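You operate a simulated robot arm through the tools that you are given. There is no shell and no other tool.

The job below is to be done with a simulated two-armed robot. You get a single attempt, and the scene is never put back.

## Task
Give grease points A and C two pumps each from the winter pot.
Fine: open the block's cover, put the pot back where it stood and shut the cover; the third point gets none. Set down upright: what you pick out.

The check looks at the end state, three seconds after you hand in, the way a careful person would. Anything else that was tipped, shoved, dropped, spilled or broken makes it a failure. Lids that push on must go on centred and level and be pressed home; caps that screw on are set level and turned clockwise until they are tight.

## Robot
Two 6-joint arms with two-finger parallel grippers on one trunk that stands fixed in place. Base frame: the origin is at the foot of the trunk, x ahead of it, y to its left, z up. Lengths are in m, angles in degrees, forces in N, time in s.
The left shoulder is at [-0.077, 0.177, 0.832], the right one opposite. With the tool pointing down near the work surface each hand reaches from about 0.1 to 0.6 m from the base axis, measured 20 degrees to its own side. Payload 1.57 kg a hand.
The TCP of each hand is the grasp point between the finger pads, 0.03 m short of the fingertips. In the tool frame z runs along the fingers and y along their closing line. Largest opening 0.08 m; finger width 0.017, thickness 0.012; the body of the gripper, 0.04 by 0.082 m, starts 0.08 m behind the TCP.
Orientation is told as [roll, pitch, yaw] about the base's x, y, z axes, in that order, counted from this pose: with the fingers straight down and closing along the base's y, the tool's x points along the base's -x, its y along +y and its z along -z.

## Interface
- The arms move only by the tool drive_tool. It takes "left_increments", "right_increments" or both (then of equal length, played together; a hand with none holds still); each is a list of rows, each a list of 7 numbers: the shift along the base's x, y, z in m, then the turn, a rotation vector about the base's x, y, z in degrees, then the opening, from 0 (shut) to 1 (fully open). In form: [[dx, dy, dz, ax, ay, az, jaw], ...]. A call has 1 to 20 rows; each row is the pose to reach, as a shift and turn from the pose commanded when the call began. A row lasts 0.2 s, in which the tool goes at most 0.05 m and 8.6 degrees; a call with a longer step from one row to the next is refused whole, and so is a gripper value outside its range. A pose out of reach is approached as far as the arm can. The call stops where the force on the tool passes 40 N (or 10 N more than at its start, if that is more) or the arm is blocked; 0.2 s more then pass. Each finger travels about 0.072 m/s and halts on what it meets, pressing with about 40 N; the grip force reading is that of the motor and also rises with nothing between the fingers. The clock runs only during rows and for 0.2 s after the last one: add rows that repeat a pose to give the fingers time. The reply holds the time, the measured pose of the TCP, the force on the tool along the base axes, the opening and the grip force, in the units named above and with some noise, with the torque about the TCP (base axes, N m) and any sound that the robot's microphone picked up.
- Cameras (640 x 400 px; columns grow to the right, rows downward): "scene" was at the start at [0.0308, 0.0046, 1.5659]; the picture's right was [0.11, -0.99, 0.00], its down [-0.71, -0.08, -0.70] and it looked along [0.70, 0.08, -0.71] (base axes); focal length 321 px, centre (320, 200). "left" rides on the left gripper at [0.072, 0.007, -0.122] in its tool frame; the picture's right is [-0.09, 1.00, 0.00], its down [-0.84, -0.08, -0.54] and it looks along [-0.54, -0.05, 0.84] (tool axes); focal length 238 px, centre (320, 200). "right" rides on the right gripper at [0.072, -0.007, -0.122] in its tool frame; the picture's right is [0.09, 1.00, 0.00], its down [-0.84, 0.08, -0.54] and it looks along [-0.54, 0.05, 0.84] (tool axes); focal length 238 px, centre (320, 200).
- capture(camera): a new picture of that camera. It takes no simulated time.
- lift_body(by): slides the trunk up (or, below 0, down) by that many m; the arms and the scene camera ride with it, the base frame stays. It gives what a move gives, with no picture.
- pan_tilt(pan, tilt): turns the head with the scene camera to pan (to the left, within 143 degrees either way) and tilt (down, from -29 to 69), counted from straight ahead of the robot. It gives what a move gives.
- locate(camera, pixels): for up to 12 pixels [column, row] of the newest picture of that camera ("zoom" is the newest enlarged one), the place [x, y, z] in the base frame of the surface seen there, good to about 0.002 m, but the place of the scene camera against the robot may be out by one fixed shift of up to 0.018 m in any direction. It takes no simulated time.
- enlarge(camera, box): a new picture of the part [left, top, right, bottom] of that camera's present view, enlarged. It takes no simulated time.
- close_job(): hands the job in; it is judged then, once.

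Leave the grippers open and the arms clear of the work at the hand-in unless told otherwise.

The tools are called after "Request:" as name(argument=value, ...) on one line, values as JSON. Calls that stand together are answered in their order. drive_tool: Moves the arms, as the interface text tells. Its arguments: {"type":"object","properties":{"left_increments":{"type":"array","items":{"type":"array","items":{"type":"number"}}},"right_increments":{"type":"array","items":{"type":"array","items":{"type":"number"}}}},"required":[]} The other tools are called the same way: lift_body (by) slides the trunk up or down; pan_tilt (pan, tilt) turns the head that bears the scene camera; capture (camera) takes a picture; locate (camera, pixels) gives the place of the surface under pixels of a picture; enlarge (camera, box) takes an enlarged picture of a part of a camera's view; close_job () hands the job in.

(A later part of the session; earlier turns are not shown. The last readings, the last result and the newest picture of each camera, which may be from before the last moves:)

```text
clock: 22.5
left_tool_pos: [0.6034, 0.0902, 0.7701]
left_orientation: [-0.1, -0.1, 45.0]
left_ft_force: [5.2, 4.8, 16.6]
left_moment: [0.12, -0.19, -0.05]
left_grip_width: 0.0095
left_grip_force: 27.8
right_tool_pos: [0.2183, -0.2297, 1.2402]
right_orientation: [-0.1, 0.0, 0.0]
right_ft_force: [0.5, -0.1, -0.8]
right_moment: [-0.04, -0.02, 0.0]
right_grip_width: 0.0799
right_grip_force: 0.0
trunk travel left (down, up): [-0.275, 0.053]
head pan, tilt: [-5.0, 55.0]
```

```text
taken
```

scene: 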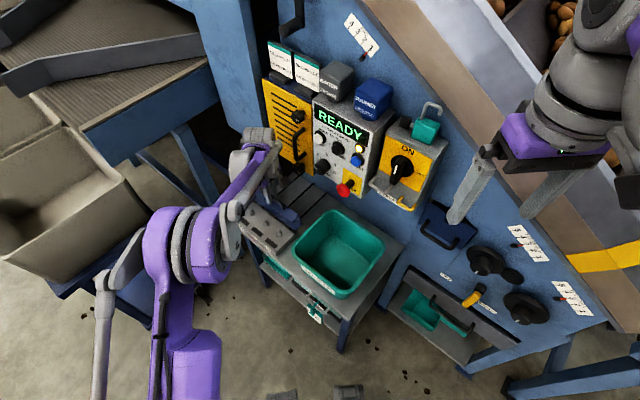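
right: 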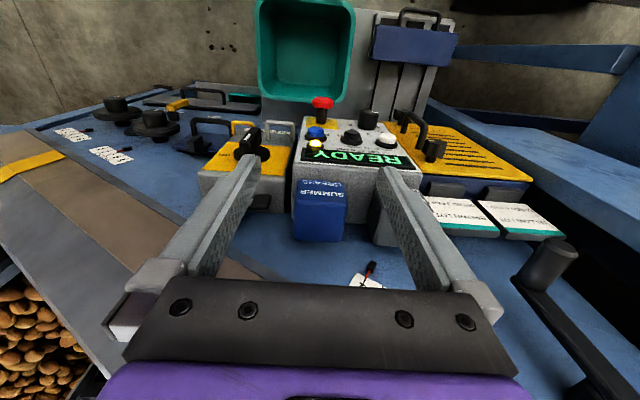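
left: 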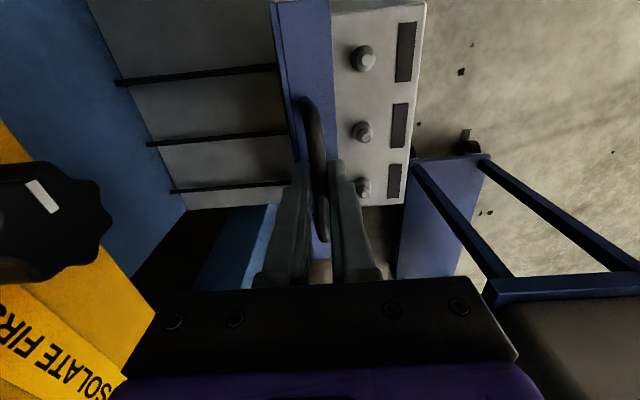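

Three grease nipples are now visible under the cover. I'll ease the cover a bit further past vertical (to ~105°), watching for a stop.

Request:
drive_tool(left_increments=[[0.005, -0.005, 0.001, 0, 0, 0, 0], [0.0095, -0.0099, 0.0005, 0, 0, 0, 0], [0.0125, -0.013, 0.0, 0, 0, 0, 0], [0.0125, -0.013, 0.0, 0, 0, 0, 0]])

```text
clock: 23.5
left_tool_pos: [0.6146, 0.0772, 0.7686]
left_orientation: [0.0, -0.1, 45.0]
left_ft_force: [0.9, 2.8, -7.9]
left_moment: [0.08, -0.02, 0.0]
left_grip_width: 0.0094
left_grip_force: 27.6
right_tool_pos: [0.2203, -0.2297, 1.2399]
right_orientation: [0.0, -0.1, 0.0]
right_ft_force: [0.9, -0.3, 0.4]
right_moment: [0.03, 0.01, 0.0]
right_grip_width: 0.0799
right_grip_force: 0.1
trunk travel left (down, up): [-0.275, 0.053]
head pan, tilt: [-5.0, 55.0]
```

No stop felt yet. A little more, to about 112°.

Request:
drive_tool(left_increments=[[0.004, -0.004, -0.001, 0, 0, 0, 0], [0.009, -0.009, -0.004, 0, 0, 0, 0], [0.009, -0.009, -0.004, 0, 0, 0, 0]])

Request:
capture(camera="left")

Request:
enlarge(camera="scene", box=[200, 120, 340, 280])

```text
clock: 24.3
left_tool_pos: [0.6256, 0.0669, 0.7663]
left_orientation: [0.0, -0.1, 45.0]
left_ft_force: [3.8, 1.1, 4.7]
left_moment: [-0.31, 0.29, 0.04]
left_grip_width: 0.0094
left_grip_force: 27.8
right_tool_pos: [0.2187, -0.2297, 1.2413]
right_orientation: [0.1, 0.0, 0.0]
right_ft_force: [0.2, -0.4, -0.3]
right_moment: [-0.02, 0.0, 0.0]
right_grip_width: 0.08
right_grip_force: 0.0
trunk travel left (down, up): [-0.275, 0.053]
head pan, tilt: [-5.0, 55.0]
```

```text
taken
```

left: 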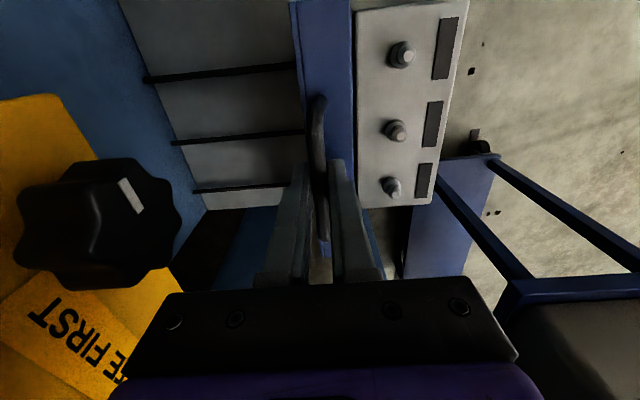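

```text
2.50 times, centred on (270, 200) of scene
```

zoom: 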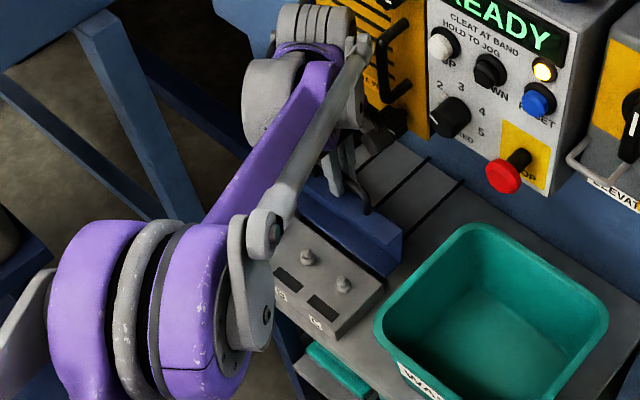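

Cover at ~112°, forces small. I'll open the jaws slightly with the hand still around the bar, to see whether the cover stays by itself.

Request:
drive_tool(left_increments=[[0, 0, 0, 0, 0, 0, 0.25], [0, 0, 0, 0, 0, 0, 0.4], [0, 0, 0, 0, 0, 0, 0.4], [0, 0, 0, 0, 0, 0, 0.4]])

Request:
capture(camera="left")

```text
clock: 25.3
left_tool_pos: [0.625, 0.0682, 0.7664]
left_orientation: [0.0, 0.0, 45.0]
left_ft_force: [-0.1, -0.4, 0.4]
left_moment: [-0.03, 0.01, -0.01]
left_grip_width: 0.0322
left_grip_force: 0.4
right_tool_pos: [0.2208, -0.2301, 1.2409]
right_orientation: [0.0, -0.1, 0.0]
right_ft_force: [-0.2, -0.5, 0.2]
right_moment: [0.0, 0.02, 0.0]
right_grip_width: 0.08
right_grip_force: 0.0
trunk travel left (down, up): [-0.275, 0.053]
head pan, tilt: [-5.0, 55.0]
```

```text
taken
```

left: 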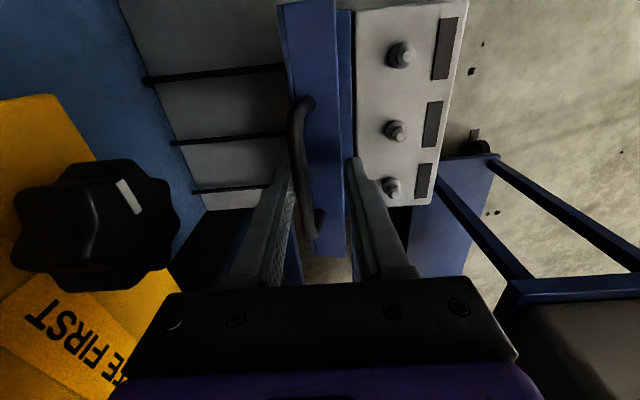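

The cover swung back slightly and leans on the rear finger. I'll check how far the guard knobs are from the hand before easing it further back.

Request:
locate(camera="left", pixels=[[150, 215], [130, 170], [60, 230], [303, 110], [300, 150], [314, 225], [290, 20], [320, 240], [400, 52], [395, 128], [391, 185], [440, 165]])

```text
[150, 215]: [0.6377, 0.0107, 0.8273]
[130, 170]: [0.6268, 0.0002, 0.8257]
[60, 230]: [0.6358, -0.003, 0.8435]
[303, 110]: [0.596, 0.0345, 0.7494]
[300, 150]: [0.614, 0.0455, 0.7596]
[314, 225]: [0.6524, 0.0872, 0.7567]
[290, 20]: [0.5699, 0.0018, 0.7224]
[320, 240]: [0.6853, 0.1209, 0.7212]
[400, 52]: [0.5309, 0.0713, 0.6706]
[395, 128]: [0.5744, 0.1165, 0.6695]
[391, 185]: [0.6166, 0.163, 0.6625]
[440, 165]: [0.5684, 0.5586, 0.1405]
```

The knob is close on the rear side, so I'll slide 18 mm along the bar away from it (+u), then ease 8 mm rearward and see if the bar follows or is already at its stop.

Request:
drive_tool(left_increments=[[0.007, 0.0065, 0, 0, 0, 0, 0.4], [0.013, 0.0125, 0, 0, 0, 0, 0.4], [0.0155, 0.0095, 0, 0, 0, 0, 0.4], [0.0185, 0.007, 0, 0, 0, 0, 0.4], [0.0185, 0.007, 0, 0, 0, 0, 0.4]])

Request:
capture(camera="left")

Request:
locate(camera="left", pixels=[[294, 100], [300, 130], [306, 160], [310, 190], [296, 85], [300, 115], [305, 145]])

```text
clock: 26.5
left_tool_pos: [0.6439, 0.0747, 0.7666]
left_orientation: [0.0, 0.0, 45.1]
left_ft_force: [1.6, -1.0, -0.4]
left_moment: [0.01, -0.04, 0.0]
left_grip_width: 0.0328
left_grip_force: 0.3
right_tool_pos: [0.2203, -0.2286, 1.24]
right_orientation: [0.0, -0.2, 0.0]
right_ft_force: [-0.4, -1.0, 0.5]
right_moment: [-0.03, 0.02, -0.02]
right_grip_width: 0.0798
right_grip_force: 0.1
trunk travel left (down, up): [-0.275, 0.053]
head pan, tilt: [-5.0, 55.0]
```

```text
taken
```

left: 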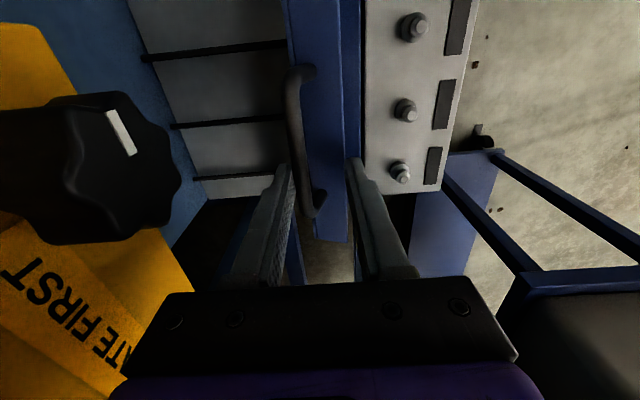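

```text
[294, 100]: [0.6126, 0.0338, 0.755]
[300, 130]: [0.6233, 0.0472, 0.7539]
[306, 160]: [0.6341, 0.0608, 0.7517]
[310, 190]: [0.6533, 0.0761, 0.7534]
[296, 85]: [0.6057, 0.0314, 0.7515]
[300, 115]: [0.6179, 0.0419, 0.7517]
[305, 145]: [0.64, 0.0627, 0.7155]
```

The bar follows, so the cover still swings freely rearward. To keep clear of the knob, I'll tilt the hand so its body leans to the front (fingers pointing down and back), still caging the bar, and ease it further.

Request:
drive_tool(left_increments=[[0, 0, 0, -5.4, -5.2, 0, 0.4], [0.0, 0.0, 0, -10.8, -10.4, 0, 0.4], [0.002, -0.002, 0, -16.2, -15.6, 0, 0.4], [0.004, -0.004, 0, -21.6, -20.9, 0, 0.4], [0.004, -0.004, 0, -21.6, -20.9, 0, 0.4]])

Request:
capture(camera="left")

Request:
enlarge(camera="scene", box=[200, 120, 340, 280])

```text
clock: 27.7
left_tool_pos: [0.6484, 0.0712, 0.7662]
left_orientation: [-30.0, 0.6, 45.0]
left_ft_force: [-0.2, -0.5, 0.2]
left_moment: [-0.02, -0.02, 0.0]
left_grip_width: 0.032
left_grip_force: 0.0
right_tool_pos: [0.22, -0.2306, 1.2409]
right_orientation: [-0.1, -0.1, -0.1]
right_ft_force: [0.3, -0.4, -0.7]
right_moment: [-0.03, -0.01, 0.01]
right_grip_width: 0.0801
right_grip_force: 0.1
trunk travel left (down, up): [-0.275, 0.053]
head pan, tilt: [-5.0, 55.0]
```

```text
taken
```

left: 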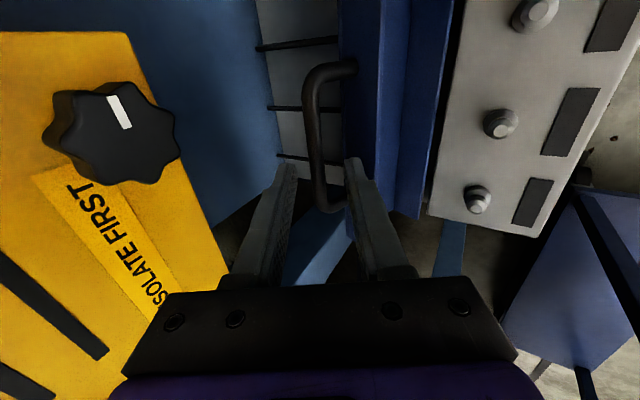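

```text
2.50 times, centred on (270, 200) of scene
```

zoom: 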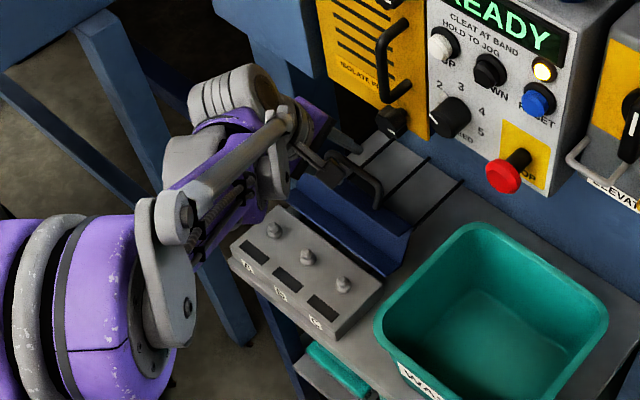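

The bar now sits midway between the fingers (col ~320) with no force, so the cover seems to rest at its own stop. I'll confirm the bar position, then wait a moment and compare.

Request:
locate(camera="left", pixels=[[313, 110], [316, 140], [322, 175], [313, 95], [328, 200], [535, 12], [500, 122], [477, 197]])

Request:
drive_tool(left_increments=[[0, 0, 0, 0, 0, 0, 0.5], [0, 0, 0, 0, 0, 0, 0.5], [0, 0, 0, 0, 0, 0, 0.5]])

Request:
capture(camera="left")

```text
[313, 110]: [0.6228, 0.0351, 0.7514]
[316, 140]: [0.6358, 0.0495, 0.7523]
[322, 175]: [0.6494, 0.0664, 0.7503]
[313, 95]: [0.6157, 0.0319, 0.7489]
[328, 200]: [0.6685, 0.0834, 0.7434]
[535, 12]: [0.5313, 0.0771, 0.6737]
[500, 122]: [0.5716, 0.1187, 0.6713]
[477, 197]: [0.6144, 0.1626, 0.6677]
```

```text
clock: 28.5
left_tool_pos: [0.6474, 0.0709, 0.7657]
left_orientation: [-30.0, 0.4, 44.9]
left_ft_force: [0.5, 0.1, 0.8]
left_moment: [0.0, 0.0, 0.0]
left_grip_width: 0.0402
left_grip_force: 0.0
right_tool_pos: [0.2183, -0.2295, 1.2412]
right_orientation: [0.0, -0.1, -0.1]
right_ft_force: [0.1, 0.0, -0.2]
right_moment: [0.01, 0.06, 0.0]
right_grip_width: 0.0804
right_grip_force: 0.0
trunk travel left (down, up): [-0.275, 0.053]
head pan, tilt: [-5.0, 55.0]
```

```text
taken
```

left: 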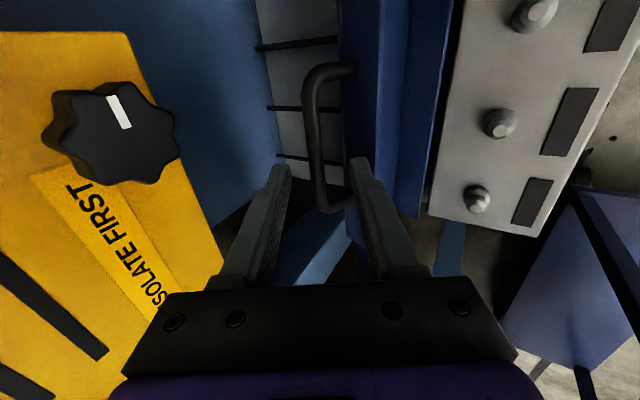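

The cover stays put. Nipple tops: C (0.531,0.077), B (0.572,0.119), A (0.614,0.163), z≈0.673. I'll withdraw the left hand along its finger direction, then straight up a bit.

Request:
drive_tool(left_increments=[[-0.007, 0.007, 0.017, 0, 0, 0, 0.5], [-0.014, 0.0145, 0.035, 0, 0, 0, 0.5], [-0.021, 0.022, 0.052, 0, 0, 0, 0.5], [-0.035, 0.036, 0.087, 0, 0, 0, 0.5], [-0.055, 0.05, 0.11, 5, 5, 0, 0.7], [-0.085, 0.05, 0.13, 10.8, 10.4, 0, 0.9], [-0.11, 0.05, 0.15, 16.2, 15.6, 0, 1], [-0.13, 0.05, 0.16, 21.6, 20.9, 0, 1], [-0.13, 0.05, 0.16, 21.6, 20.9, 0, 1]])

Request:
capture(camera="scene")

Request:
enlarge(camera="scene", box=[210, 150, 340, 280])

```text
clock: 30.5
left_tool_pos: [0.517, 0.1219, 0.9269]
left_orientation: [0.1, -0.1, 45.0]
left_ft_force: [0.6, -0.8, -0.1]
left_moment: [-0.01, -0.01, -0.02]
left_grip_width: 0.0799
left_grip_force: 0.0
right_tool_pos: [0.2209, -0.2292, 1.2412]
right_orientation: [0.0, -0.1, -0.1]
right_ft_force: [0.2, 0.3, 0.1]
right_moment: [0.0, -0.01, 0.01]
right_grip_width: 0.0798
right_grip_force: 0.1
trunk travel left (down, up): [-0.275, 0.053]
head pan, tilt: [-5.0, 55.0]
```

```text
taken
```

scene: 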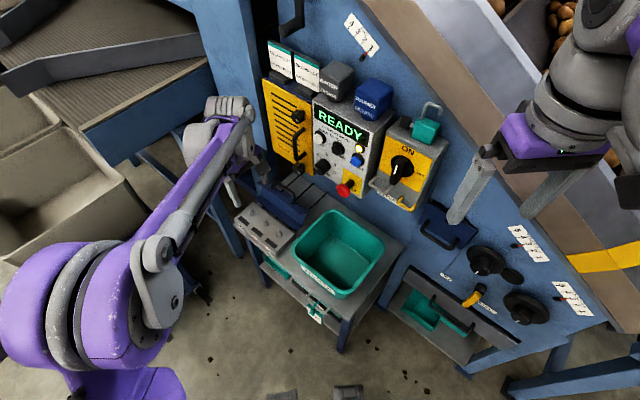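

```text
3.08 times, centred on (275, 215) of scene
```

zoom: 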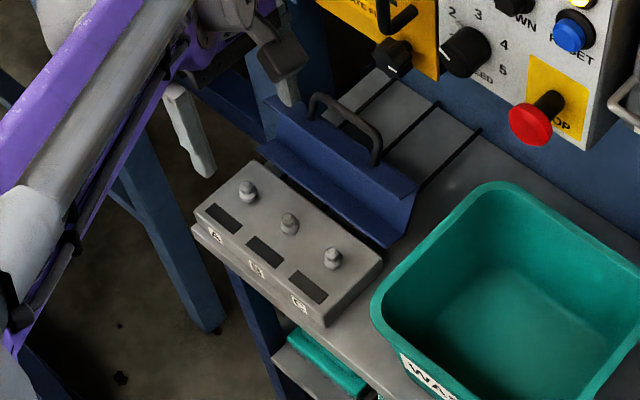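

The cover stands open on its own. Now the left hand goes back and up toward the pots while turning from +45° to -45°.

Request:
drive_tool(left_increments=[[-0.03, 0, 0.03, 0, 0, -8, 1], [-0.06, 0, 0.06, 0, 0, -16, 1], [-0.09, 0, 0.09, 0, 0, -24, 1], [-0.12, 0, 0.12, 0, 0, -32, 1], [-0.15, 0, 0.15, 0, 0, -40, 1], [-0.15, 0, 0.19, 0, 0, -48, 1], [-0.15, 0, 0.23, 0, 0, -56, 1], [-0.15, 0, 0.27, 0, 0, -64, 1], [-0.15, 0, 0.31, 0, 0, -72, 1], [-0.15, 0, 0.33, 0, 0, -80, 1], [-0.15, 0, 0.33, 0, 0, -88, 1], [-0.15, 0, 0.33, 0, 0, -90, 1], [-0.15, 0, 0.33, 0, 0, -90, 1]])

Request:
lift_body(by=0.05)

Request:
capture(camera="left")

Request:
capture(camera="scene")

```text
clock: 33.3
left_tool_pos: [0.3668, 0.1221, 1.2556]
left_orientation: [0.0, 0.1, -45.2]
left_ft_force: [-0.9, 0.1, -0.5]
left_moment: [0.0, -0.01, 0.01]
left_grip_width: 0.0802
left_grip_force: 0.2
right_tool_pos: [0.219, -0.2297, 1.2415]
right_orientation: [-0.1, 0.0, 0.0]
right_ft_force: [-0.4, 0.3, -0.2]
right_moment: [0.01, -0.01, 0.03]
right_grip_width: 0.0798
right_grip_force: 0.0
trunk travel left (down, up): [-0.275, 0.053]
head pan, tilt: [-5.0, 55.0]
```

```text
clock: 34.3
left_tool_pos: [0.3674, 0.1212, 1.3061]
left_orientation: [0.0, 0.1, -45.0]
left_ft_force: [-0.2, -1.0, 0.2]
left_moment: [0.01, -0.01, -0.02]
left_grip_width: 0.0802
left_grip_force: 0.1
right_tool_pos: [0.2186, -0.232, 1.2914]
right_orientation: [0.0, 0.0, 0.0]
right_ft_force: [-0.6, -0.9, 0.0]
right_moment: [0.0, -0.02, -0.01]
right_grip_width: 0.08
right_grip_force: 0.0
trunk travel left (down, up): [-0.325, 0.003]
head pan, tilt: [-5.0, 55.0]
```

```text
taken
```

left: 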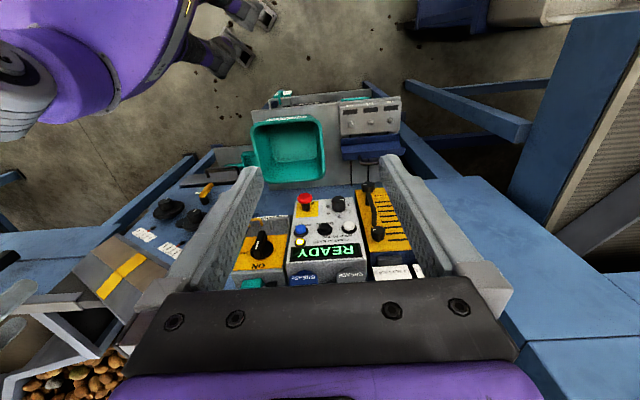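

```text
taken
```

scene: 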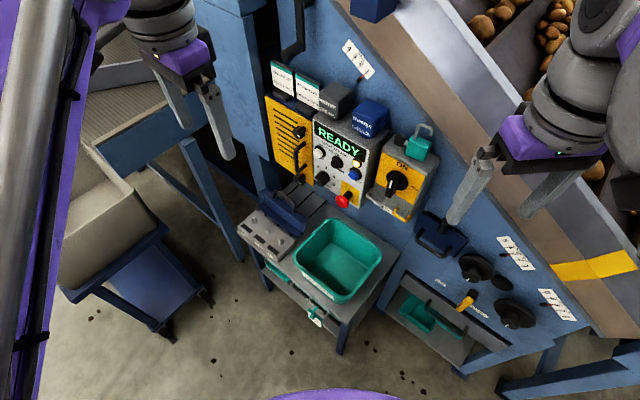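

The panel appears square to the hand at yaw -45°. Now tilt 30° toward the wall and move toward the winter pot, stopping about 16 cm short for a close look.

Request:
drive_tool(left_increments=[[0.03, -0.02, 0.0, -4, -4, 0, 1], [0.06, -0.045, 0.0, -8, -8, 0, 1], [0.09, -0.07, 0.0, -12, -12, 0, 1], [0.12, -0.095, -0.01, -16, -16, 0, 1], [0.15, -0.12, -0.02, -20, -20, 0, 1], [0.18, -0.14, -0.03, -21.2, -21.2, 0, 1], [0.197, -0.1535, -0.032, -21.2, -21.2, 0, 1], [0.197, -0.1535, -0.032, -21.2, -21.2, 0, 1]])

Request:
capture(camera="left")

Request:
capture(camera="scene")

```text
clock: 36.1
left_tool_pos: [0.5649, -0.0314, 1.2754]
left_orientation: [-0.1, -30.0, -45.0]
left_ft_force: [-0.7, 0.2, 0.4]
left_moment: [-0.02, 0.01, -0.03]
left_grip_width: 0.0798
left_grip_force: 0.0
right_tool_pos: [0.2186, -0.2304, 1.2909]
right_orientation: [0.0, -0.2, -0.1]
right_ft_force: [-0.1, -0.7, -0.4]
right_moment: [-0.01, 0.0, -0.02]
right_grip_width: 0.0798
right_grip_force: 0.0
trunk travel left (down, up): [-0.325, 0.003]
head pan, tilt: [-5.0, 55.0]
```

```text
taken
```

left: 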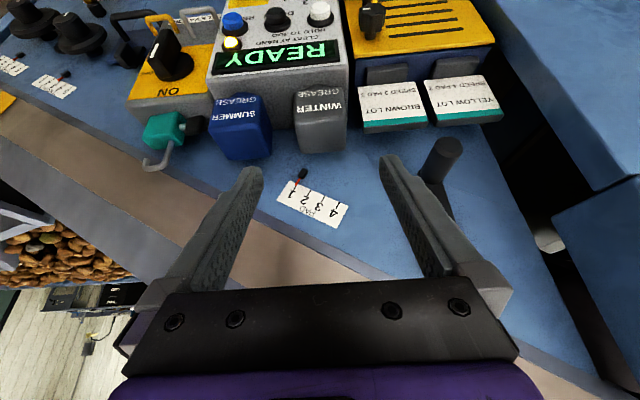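

```text
taken
```

scene: 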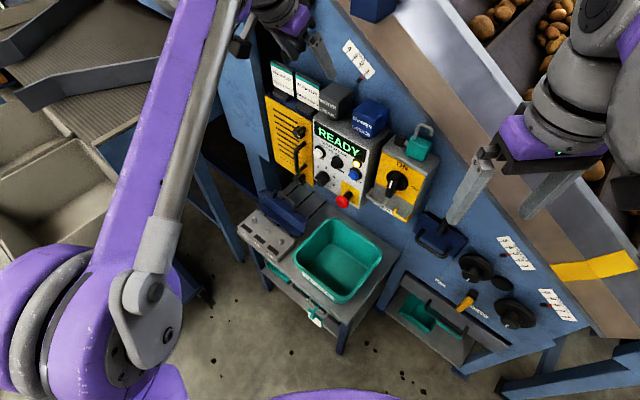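

I see the winter pot at (320,118), nicely aligned with the hand. A crank handle on the wall at (440,160) and the lot cards at (395,105) are nearby; I'll measure all of them.

Request:
enlarge(camera="left", box=[200, 60, 480, 235])

Request:
locate(camera="zoom", pixels=[[228, 125], [230, 195], [325, 197], [320, 125], [225, 85], [315, 85], [275, 150], [375, 150], [370, 70], [140, 130], [160, 215], [60, 215]])

Request:
locate(camera="zoom", pixels=[[545, 200], [560, 260], [500, 150], [330, 60], [340, 100], [200, 100], [170, 140], [270, 125], [270, 95], [200, 230], [300, 230], [240, 65]])

```text
2.29 times, centred on (340, 148) of left
```

zoom: 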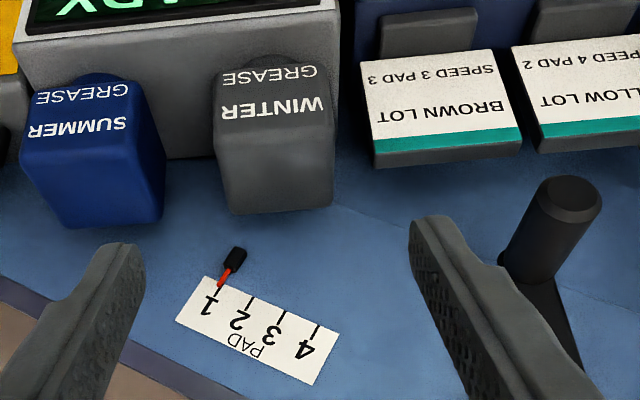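

```text
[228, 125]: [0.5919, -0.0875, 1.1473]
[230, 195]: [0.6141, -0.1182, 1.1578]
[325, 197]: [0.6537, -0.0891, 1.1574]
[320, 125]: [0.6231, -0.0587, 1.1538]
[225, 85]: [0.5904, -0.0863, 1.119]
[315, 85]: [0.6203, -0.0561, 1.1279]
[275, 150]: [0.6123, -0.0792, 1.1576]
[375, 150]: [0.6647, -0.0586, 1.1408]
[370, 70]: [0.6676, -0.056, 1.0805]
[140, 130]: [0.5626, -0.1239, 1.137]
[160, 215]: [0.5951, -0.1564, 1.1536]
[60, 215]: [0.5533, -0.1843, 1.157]
```

```text
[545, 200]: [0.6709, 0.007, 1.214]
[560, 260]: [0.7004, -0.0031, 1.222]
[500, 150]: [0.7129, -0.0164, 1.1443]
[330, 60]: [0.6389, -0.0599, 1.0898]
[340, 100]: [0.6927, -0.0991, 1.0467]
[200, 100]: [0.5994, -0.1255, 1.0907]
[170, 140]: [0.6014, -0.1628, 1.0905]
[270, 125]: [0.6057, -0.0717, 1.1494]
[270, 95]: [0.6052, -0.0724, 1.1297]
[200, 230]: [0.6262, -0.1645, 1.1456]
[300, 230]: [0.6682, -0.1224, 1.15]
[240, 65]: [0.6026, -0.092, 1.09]
```

Winter pot centre ≈ (0.621,-0.088), top z 1.158, about 50 mm wide, gap to the BROWN LOT card about 25 mm. I'll narrow the jaws to 0.82 (66 mm) and descend along the finger direction, halting half-way to check.

Request:
drive_tool(left_increments=[[0.01, -0.01, -0.025, 0, 0, 0, 0.82], [0.02, -0.0205, -0.05, 0, 0, 0, 0.82], [0.03, -0.031, -0.075, 0, 0, 0, 0.82], [0.03, -0.031, -0.075, 0, 0, 0, 0.82]])

Request:
capture(camera="left")

```text
clock: 37.1
left_tool_pos: [0.5942, -0.0625, 1.1984]
left_orientation: [0.0, -30.0, -44.9]
left_ft_force: [-0.4, -0.3, 0.1]
left_moment: [0.0, 0.0, 0.0]
left_grip_width: 0.0656
left_grip_force: 0.2
right_tool_pos: [0.2184, -0.23, 1.2891]
right_orientation: [0.0, -0.1, 0.0]
right_ft_force: [-0.1, 0.0, 0.2]
right_moment: [0.01, 0.0, 0.01]
right_grip_width: 0.08
right_grip_force: 0.0
trunk travel left (down, up): [-0.325, 0.003]
head pan, tilt: [-5.0, 55.0]
```

```text
taken
```

left: 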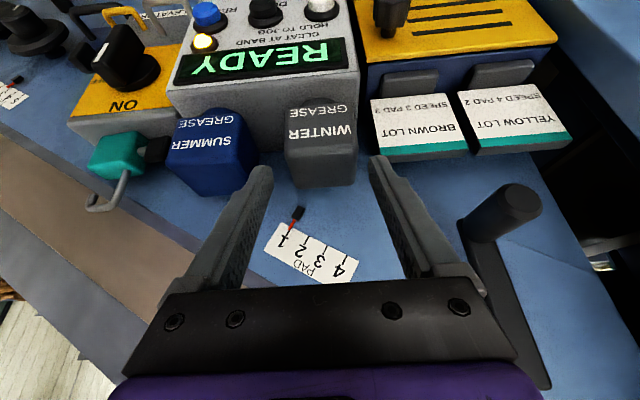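

Pot (column ~320) is centred between the fingers (≈270 and 370). Continue down the remaining 6 cm.

Request:
drive_tool(left_increments=[[0.009, -0.009, -0.02, 0, 0, 0, 0.82], [0.018, -0.0175, -0.042, 0, 0, 0, 0.82], [0.0265, -0.0262, -0.062, 0, 0, 0, 0.82], [0.0265, -0.0262, -0.062, 0, 0, 0, 0.82]])

Request:
capture(camera="left")

Request:
enlarge(camera="scene", box=[250, 40, 420, 180])

```text
clock: 38.1
left_tool_pos: [0.6205, -0.0887, 1.1382]
left_orientation: [0.1, -30.0, -44.9]
left_ft_force: [0.7, 0.9, 0.4]
left_moment: [-0.01, -0.01, 0.0]
left_grip_width: 0.0659
left_grip_force: 0.1
right_tool_pos: [0.2185, -0.2304, 1.2904]
right_orientation: [0.0, -0.1, 0.1]
right_ft_force: [0.3, 0.2, 0.5]
right_moment: [0.05, -0.01, -0.02]
right_grip_width: 0.0802
right_grip_force: 0.0
trunk travel left (down, up): [-0.325, 0.003]
head pan, tilt: [-5.0, 55.0]
```

```text
taken
```

left: 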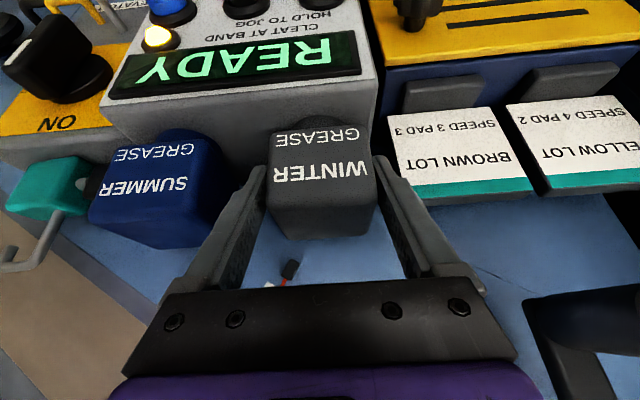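

```text
2.86 times, centred on (335, 110) of scene
```

zoom: 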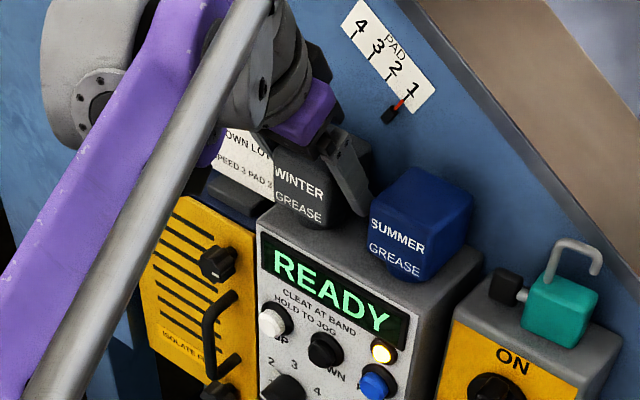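

The pot is centred between the pads, card and summer pot untouched. Close the jaws.

Request:
drive_tool(left_increments=[[0, 0, 0, 0, 0, 0, 0.7], [0, 0, 0, 0, 0, 0, 0.6], [0, 0, 0, 0, 0, 0, 0.5], [0, 0, 0, 0, 0, 0, 0.5]])

Request:
capture(camera="left")

```text
clock: 39.1
left_tool_pos: [0.6203, -0.0909, 1.1379]
left_orientation: [0.0, -30.0, -45.0]
left_ft_force: [0.2, -0.1, -0.7]
left_moment: [0.04, -0.02, 0.05]
left_grip_width: 0.0575
left_grip_force: 40.0
right_tool_pos: [0.219, -0.2302, 1.29]
right_orientation: [0.1, -0.1, -0.1]
right_ft_force: [0.8, -0.2, -0.5]
right_moment: [0.0, 0.02, 0.04]
right_grip_width: 0.0801
right_grip_force: 0.2
trunk travel left (down, up): [-0.325, 0.003]
head pan, tilt: [-5.0, 55.0]
```

```text
taken
```

left: 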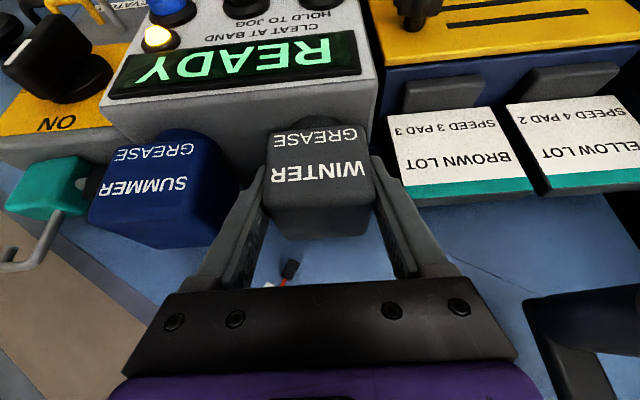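

Pot held, 57.5 mm wide. I'll lift it straight up 15 mm slowly and read the force.

Request:
drive_tool(left_increments=[[0, 0, 0.005, 0, 0, 0, 0.5], [0, 0, 0.01, 0, 0, 0, 0.5], [0, 0, 0.015, 0, 0, 0, 0.5], [0, 0, 0.015, 0, 0, 0, 0.5]])

Request:
capture(camera="left")

Request:
enlarge(camera="scene", box=[290, 70, 410, 160])

```text
clock: 40.1
left_tool_pos: [0.6215, -0.0895, 1.1527]
left_orientation: [0.0, -30.0, -45.1]
left_ft_force: [-0.3, -0.7, -2.3]
left_moment: [0.0, -0.03, 0.01]
left_grip_width: 0.058
left_grip_force: 39.9
right_tool_pos: [0.2204, -0.2316, 1.2912]
right_orientation: [0.0, -0.1, 0.0]
right_ft_force: [-0.8, 0.5, 0.5]
right_moment: [-0.03, 0.01, 0.03]
right_grip_width: 0.0797
right_grip_force: 0.1
trunk travel left (down, up): [-0.325, 0.003]
head pan, tilt: [-5.0, 55.0]
```

```text
taken
```

left: 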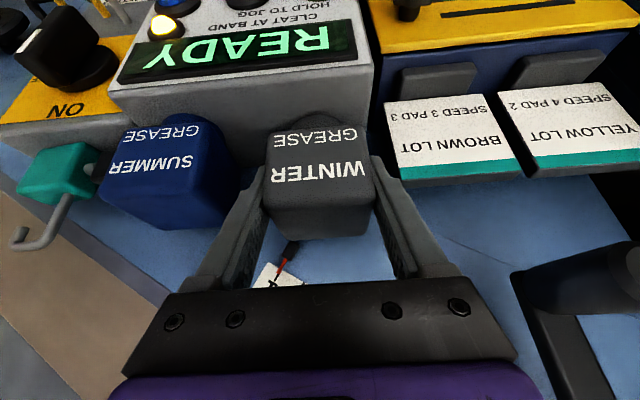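

```text
4.44 times, centred on (350, 115) of scene
```

zoom: 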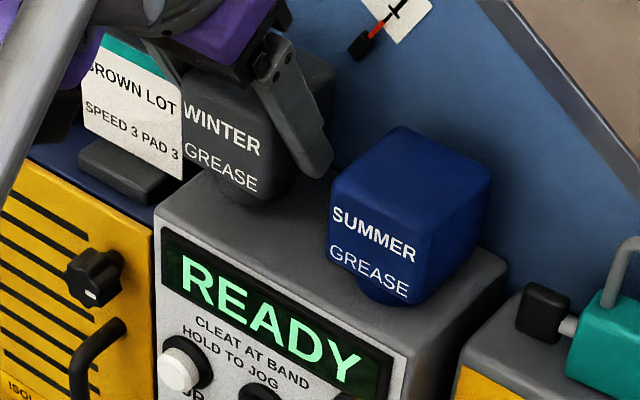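

The pot lifts freely (~0.2 kg). I'll carry it up a little, away from the wall to about (0.45,0.09), keeping it upright.

Request:
drive_tool(left_increments=[[0, 0, 0.025, 0, 0, 0, 0.5], [-0.02, 0.02, 0.03, 0, 0, 0, 0.5], [-0.05, 0.05, 0.03, 0, 0, 0, 0.5], [-0.08, 0.08, 0.03, 0, 0, 0, 0.5], [-0.11, 0.11, 0.03, 0, 0, 0, 0.5], [-0.14, 0.14, 0.03, 0, 0, 0, 0.5], [-0.17, 0.17, 0.03, 0, 0, 0, 0.5], [-0.17, 0.17, 0.0, 0, 0, 0, 0.5], [-0.17, 0.17, -0.04, 0, 0, 0, 0.5], [-0.17, 0.17, -0.08, 0, 0, 0, 0.5], [-0.17, 0.17, -0.12, 0, 0, 0, 0.5], [-0.17, 0.17, -0.16, 0, 0, 0, 0.5], [-0.17, 0.17, -0.2, 0, 0, 0, 0.5], [-0.17, 0.17, -0.2, 0, 0, 0, 0.5]])

Request:
capture(camera="left")

Request:
capture(camera="scene")

Request:
capture(camera="right")

```text
clock: 43.1
left_tool_pos: [0.4508, 0.0802, 0.9525]
left_orientation: [0.1, -30.0, -45.0]
left_ft_force: [0.2, 0.3, -3.0]
left_moment: [0.0, 0.03, -0.04]
left_grip_width: 0.0577
left_grip_force: 40.0
right_tool_pos: [0.2186, -0.2305, 1.2901]
right_orientation: [0.0, -0.1, 0.1]
right_ft_force: [-0.3, -0.4, -0.4]
right_moment: [0.0, 0.02, -0.02]
right_grip_width: 0.08
right_grip_force: 0.1
trunk travel left (down, up): [-0.325, 0.003]
head pan, tilt: [-5.0, 55.0]
```

```text
taken
```

left: 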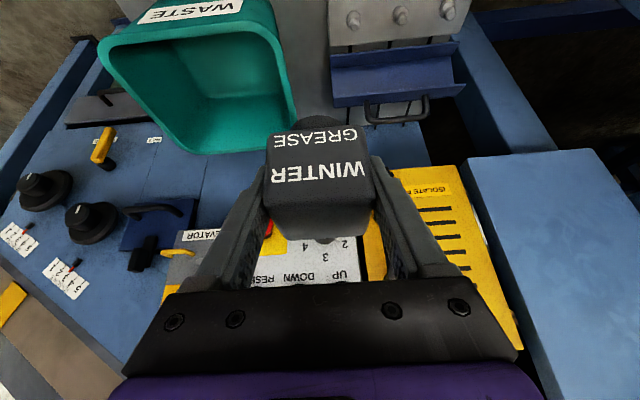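

```text
taken
```

scene: 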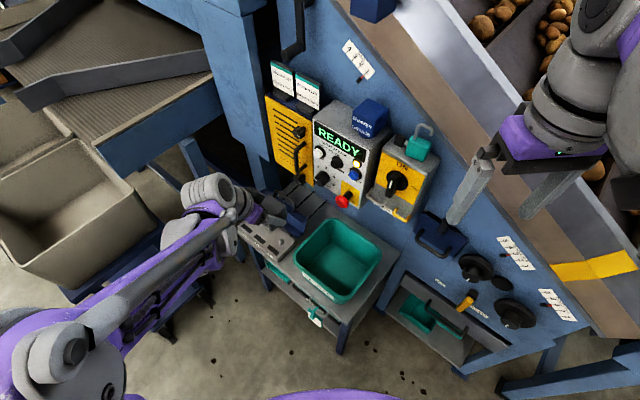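

```text
taken
```

right: 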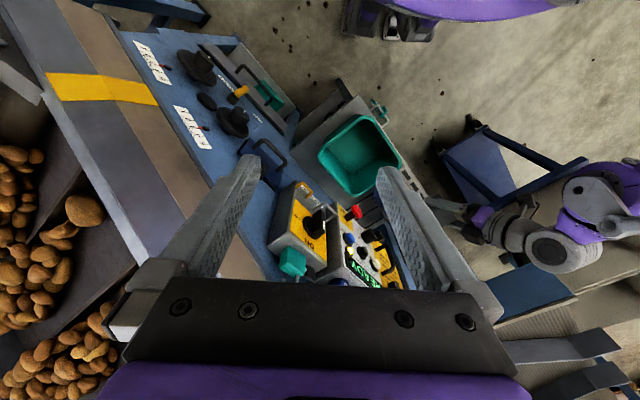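

I can see the three nipples at the top of the left view. I'll measure them precisely from here.

Request:
enlarge(camera="left", box=[320, 0, 480, 110])

Request:
enlarge(camera="scene", box=[230, 170, 330, 270])

```text
3.64 times, centred on (400, 55) of left
```

zoom: 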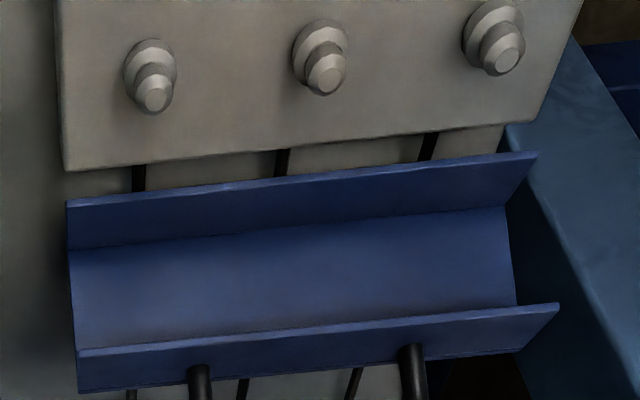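

```text
4.00 times, centred on (280, 220) of scene
```

zoom: 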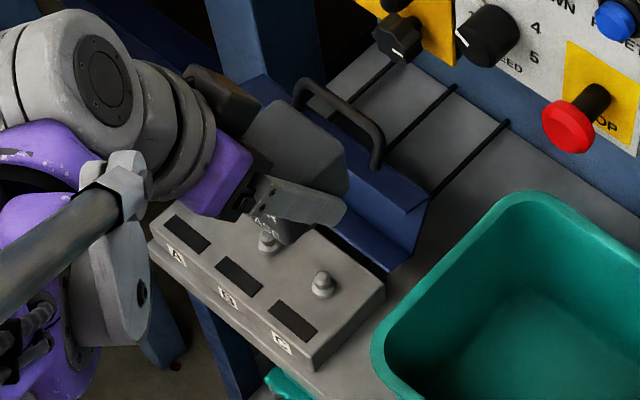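

Request:
locate(camera="left", pixels=[[354.6, 26], [401.8, 20], [450.7, 13.7], [354.6, 15], [401.5, 10], [332, 55], [340, 60], [455, 45], [340, 98], [460, 87]])

```text
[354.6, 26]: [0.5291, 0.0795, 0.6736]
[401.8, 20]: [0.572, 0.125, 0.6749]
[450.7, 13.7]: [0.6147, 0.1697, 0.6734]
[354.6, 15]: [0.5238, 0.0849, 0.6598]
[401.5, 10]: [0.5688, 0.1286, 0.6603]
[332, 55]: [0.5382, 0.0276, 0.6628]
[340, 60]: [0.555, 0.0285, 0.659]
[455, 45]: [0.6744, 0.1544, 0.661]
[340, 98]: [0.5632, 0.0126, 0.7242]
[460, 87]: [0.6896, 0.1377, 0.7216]
```

Nipple tips: C (0.529,0.080), B (0.572,0.125), A (0.615,0.170), z 0.674. The tub rim is close to C on the right; I'll measure it before moving in.

Request:
locate(camera="left", pixels=[[268, 5], [275, 40], [285, 80], [292, 120], [285, 140], [265, 15], [272, 60]])

Request:
locate(camera="scene", pixels=[[293, 252], [297, 258], [322, 225], [310, 235], [300, 245], [265, 228]])

```text
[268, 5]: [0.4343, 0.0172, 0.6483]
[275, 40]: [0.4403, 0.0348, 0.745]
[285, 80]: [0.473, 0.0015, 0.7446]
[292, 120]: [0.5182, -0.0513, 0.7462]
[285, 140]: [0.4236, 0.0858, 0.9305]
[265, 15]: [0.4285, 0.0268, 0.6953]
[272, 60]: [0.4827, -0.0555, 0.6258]
```

```text
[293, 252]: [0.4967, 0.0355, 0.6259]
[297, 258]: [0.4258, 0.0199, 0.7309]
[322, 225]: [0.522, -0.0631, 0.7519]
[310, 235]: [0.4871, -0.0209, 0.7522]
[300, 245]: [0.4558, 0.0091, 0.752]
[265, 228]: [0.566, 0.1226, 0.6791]
```

The tub's edge is ~9 cm from C along the block; clear. I'll move the pot above C and down to TCP z 0.80 (pot bottom ≈0.752).

Request:
drive_tool(left_increments=[[0.026, 0, -0.03, 0, 0, 0, 0.5], [0.052, 0, -0.06, 0, 0, 0, 0.5], [0.0782, -0.0007, -0.09, 0, 0, 0, 0.5], [0.0782, -0.0007, -0.12, 0, 0, 0, 0.5], [0.0782, -0.0007, -0.1525, 0, 0, 0, 0.5], [0.0782, -0.0007, -0.1525, 0, 0, 0, 0.5]])

Request:
capture(camera="left")

Request:
capture(camera="scene")

Request:
enlarge(camera="scene", box=[220, 150, 330, 260])

```text
clock: 44.5
left_tool_pos: [0.5284, 0.0808, 0.7993]
left_orientation: [0.1, -29.9, -45.0]
left_ft_force: [-0.3, -0.1, -1.6]
left_moment: [0.03, 0.0, 0.01]
left_grip_width: 0.0577
left_grip_force: 39.8
right_tool_pos: [0.2181, -0.23, 1.2901]
right_orientation: [0.0, 0.0, 0.1]
right_ft_force: [0.5, 1.0, 0.8]
right_moment: [0.01, 0.02, -0.01]
right_grip_width: 0.0798
right_grip_force: 0.0
trunk travel left (down, up): [-0.325, 0.003]
head pan, tilt: [-5.0, 55.0]
```

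```text
taken
```

left: 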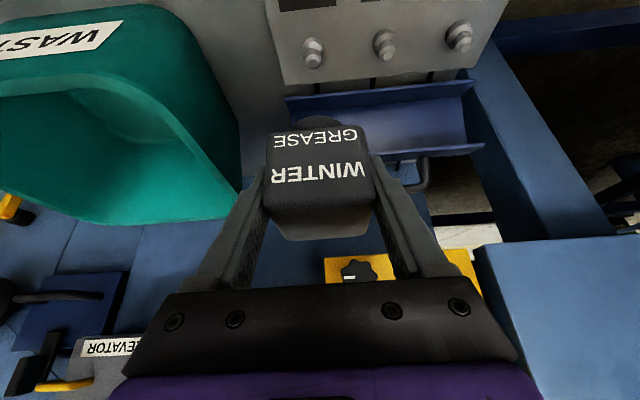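

```text
taken
```

scene: 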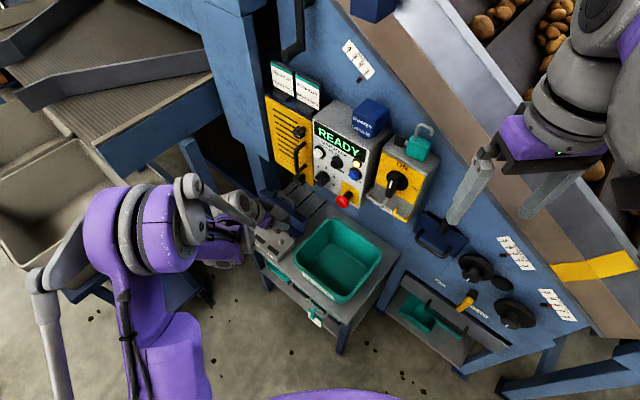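

```text
3.64 times, centred on (275, 205) of scene
```

zoom: 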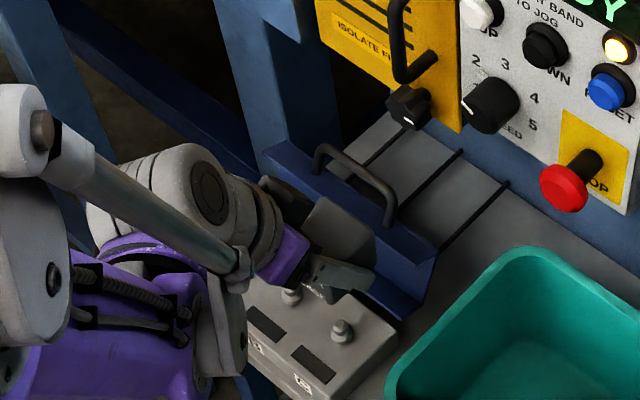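

Still 8 cm above. The nipples show at (313,58), (385,48), (460,40). I'll re-measure from this closer view.

Request:
enlarge(camera="left", box=[260, 0, 500, 150])

Request:
locate(camera="left", pixels=[[313, 59], [387, 51], [462, 42], [312, 45], [383, 38], [459, 29], [275, 35], [500, 20], [320, 122], [300, 125], [340, 122], [320, 150]])

```text
2.67 times, centred on (380, 75) of left
```

zoom: 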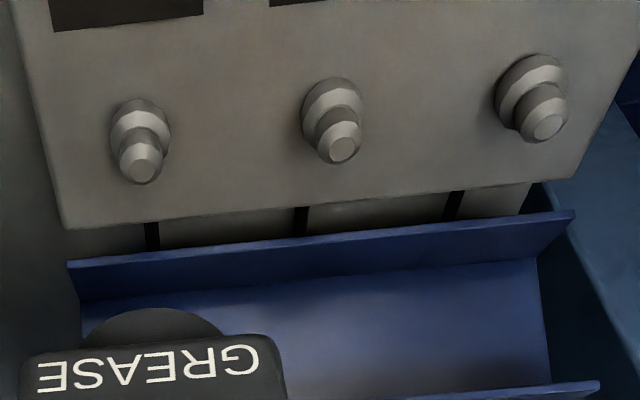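

```text
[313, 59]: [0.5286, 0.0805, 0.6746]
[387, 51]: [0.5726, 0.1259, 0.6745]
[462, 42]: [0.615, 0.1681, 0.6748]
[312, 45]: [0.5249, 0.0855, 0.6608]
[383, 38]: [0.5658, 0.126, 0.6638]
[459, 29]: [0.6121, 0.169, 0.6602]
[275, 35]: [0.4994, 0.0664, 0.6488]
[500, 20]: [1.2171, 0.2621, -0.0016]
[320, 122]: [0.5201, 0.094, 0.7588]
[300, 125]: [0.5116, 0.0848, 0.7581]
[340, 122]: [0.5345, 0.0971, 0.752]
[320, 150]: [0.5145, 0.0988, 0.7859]
```

Request:
locate(camera="left", pixels=[[312.5, 64], [312.5, 61], [388.5, 56], [388, 53], [465, 47.5], [464, 44], [310, 64], [315, 64]])

```text
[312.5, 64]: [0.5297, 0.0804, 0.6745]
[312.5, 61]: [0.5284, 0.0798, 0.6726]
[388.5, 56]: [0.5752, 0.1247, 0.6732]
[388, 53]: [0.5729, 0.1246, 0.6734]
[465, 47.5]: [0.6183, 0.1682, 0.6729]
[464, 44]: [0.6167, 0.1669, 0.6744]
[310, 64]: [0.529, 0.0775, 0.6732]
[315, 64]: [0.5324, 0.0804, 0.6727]
```

Tip centres: C (0.530,0.079), A (0.6175,0.168), z 0.674. Next I align over C and descend so the pot bottom is ~8 mm above the nipple, then check.

Request:
drive_tool(left_increments=[[0.001, -0.0005, -0.02, 0, 0, 0, 0.5], [0.001, -0.0005, -0.04, 0, 0, 0, 0.5], [0.001, -0.0005, -0.065, 0, 0, 0, 0.5], [0.001, -0.0005, -0.065, 0, 0, 0, 0.5]])

Request:
capture(camera="left")

Request:
enlarge(camera="scene", box=[230, 170, 330, 260])

```text
clock: 45.5
left_tool_pos: [0.5308, 0.0783, 0.734]
left_orientation: [0.1, -30.0, -45.0]
left_ft_force: [-0.6, 0.0, -2.1]
left_moment: [0.04, 0.0, -0.01]
left_grip_width: 0.0574
left_grip_force: 40.0
right_tool_pos: [0.219, -0.231, 1.2899]
right_orientation: [0.0, -0.1, 0.1]
right_ft_force: [0.1, -0.5, -0.5]
right_moment: [-0.02, 0.0, 0.0]
right_grip_width: 0.0798
right_grip_force: 0.0
trunk travel left (down, up): [-0.325, 0.003]
head pan, tilt: [-5.0, 55.0]
```

```text
taken
```

left: 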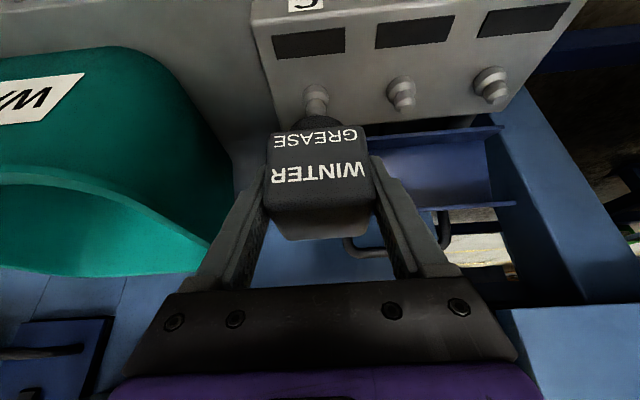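

```text
4.44 times, centred on (280, 215) of scene
```

zoom: 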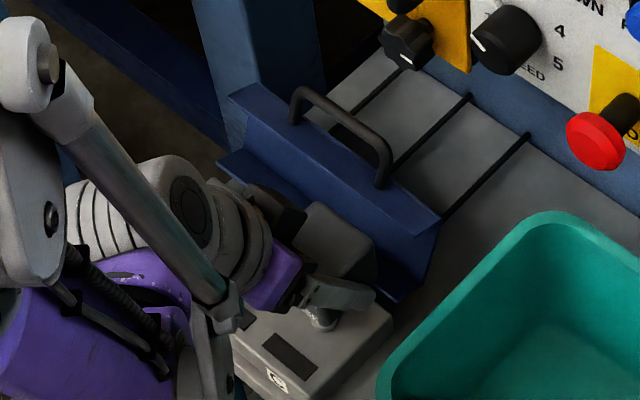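

Request:
enlarge(camera="left", box=[250, 60, 390, 150])

```text
4.44 times, centred on (320, 105) of left
```

zoom: 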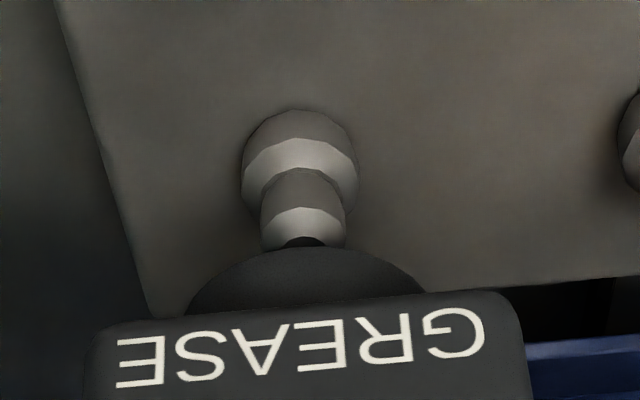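

Nipple C (col ~303 in the zoom) is in line with the neck's centre (~303). I'll lower slowly, in small steps, watching the force.

Request:
drive_tool(left_increments=[[0, 0, -0.003, 0, 0, 0, 0.5], [0, 0, -0.006, 0, 0, 0, 0.5], [0, 0, -0.009, 0, 0, 0, 0.5], [0, 0, -0.012, 0, 0, 0, 0.5], [0, 0, -0.012, 0, 0, 0, 0.5]])

Request:
enlarge(camera="left", box=[250, 60, 390, 150])

```text
clock: 46.7
left_tool_pos: [0.5299, 0.0804, 0.7225]
left_orientation: [0.0, -30.0, -45.1]
left_ft_force: [-0.2, -0.1, -3.0]
left_moment: [-0.01, 0.03, 0.01]
left_grip_width: 0.0578
left_grip_force: 40.1
right_tool_pos: [0.2205, -0.2302, 1.2898]
right_orientation: [0.0, -0.1, 0.0]
right_ft_force: [0.2, 0.0, -0.3]
right_moment: [0.01, -0.05, -0.04]
right_grip_width: 0.0798
right_grip_force: 0.1
trunk travel left (down, up): [-0.325, 0.003]
head pan, tilt: [-5.0, 55.0]
```

```text
4.44 times, centred on (320, 105) of left
```

zoom: 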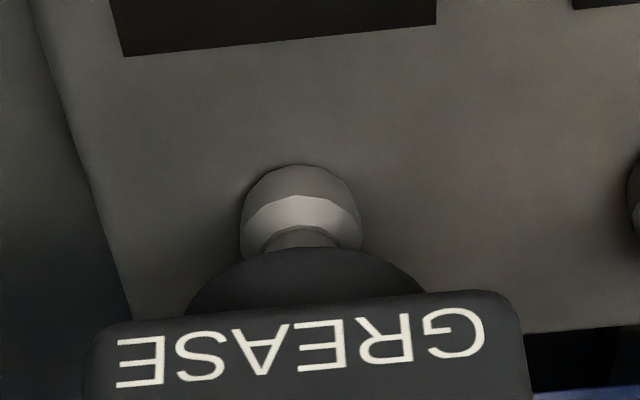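

No contact yet at z 0.7225. Continue down in 2 mm steps to 0.716.

Request:
drive_tool(left_increments=[[0, 0, -0.002, 0, 0, 0, 0.5], [0, 0, -0.004, 0, 0, 0, 0.5], [0, 0, -0.006, 0, 0, 0, 0.5], [0, 0, -0.006, 0, 0, 0, 0.5]])

```text
clock: 47.7
left_tool_pos: [0.5304, 0.0794, 0.7161]
left_orientation: [-0.1, -30.1, -45.0]
left_ft_force: [1.0, -1.4, 2.6]
left_moment: [-0.07, -0.06, 0.03]
left_grip_width: 0.0576
left_grip_force: 40.3
right_tool_pos: [0.2189, -0.2317, 1.2917]
right_orientation: [0.0, -0.1, -0.1]
right_ft_force: [-1.1, 0.6, 0.4]
right_moment: [0.02, -0.01, 0.01]
right_grip_width: 0.0801
right_grip_force: 0.0
trunk travel left (down, up): [-0.325, 0.003]
head pan, tilt: [-5.0, 55.0]
```

First contact: vertical force rose about 5 N. I'll press on in 1.5 mm steps.

Request:
drive_tool(left_increments=[[0, 0, -0.0015, 0, 0, 0, 0.5], [0, 0, -0.003, 0, 0, 0, 0.5], [0, 0, -0.003, 0, 0, 0, 0.5]])

Request:
enlarge(camera="left", box=[250, 60, 390, 150])

```text
clock: 48.5
left_tool_pos: [0.5295, 0.0795, 0.713]
left_orientation: [0.0, -30.0, -45.1]
left_ft_force: [1.2, -2.7, 5.4]
left_moment: [-0.11, -0.04, -0.02]
left_grip_width: 0.0575
left_grip_force: 40.0
right_tool_pos: [0.2189, -0.2305, 1.2907]
right_orientation: [0.0, -0.1, 0.0]
right_ft_force: [0.4, 0.0, -0.5]
right_moment: [-0.01, 0.01, 0.01]
right_grip_width: 0.0799
right_grip_force: 0.1
trunk travel left (down, up): [-0.325, 0.003]
head pan, tilt: [-5.0, 55.0]
```

```text
4.44 times, centred on (320, 105) of left
```

zoom: 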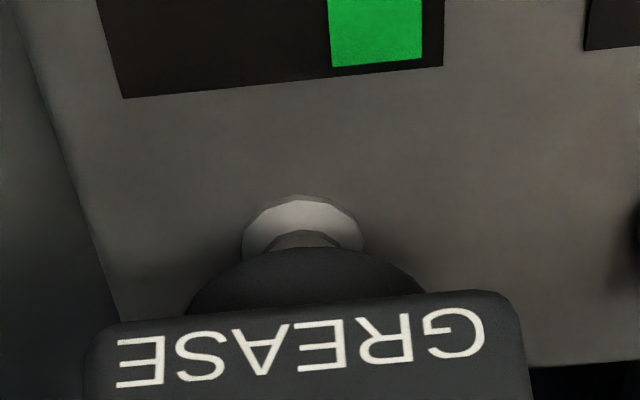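

A green segment lit in C's window: one pump registered. I'll view the whole window.

Request:
enlarge(camera="left", box=[250, 0, 570, 150])

```text
2.00 times, centred on (410, 75) of left
```

zoom: 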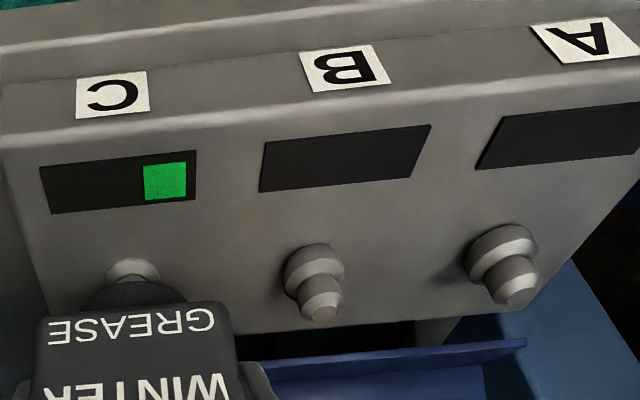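

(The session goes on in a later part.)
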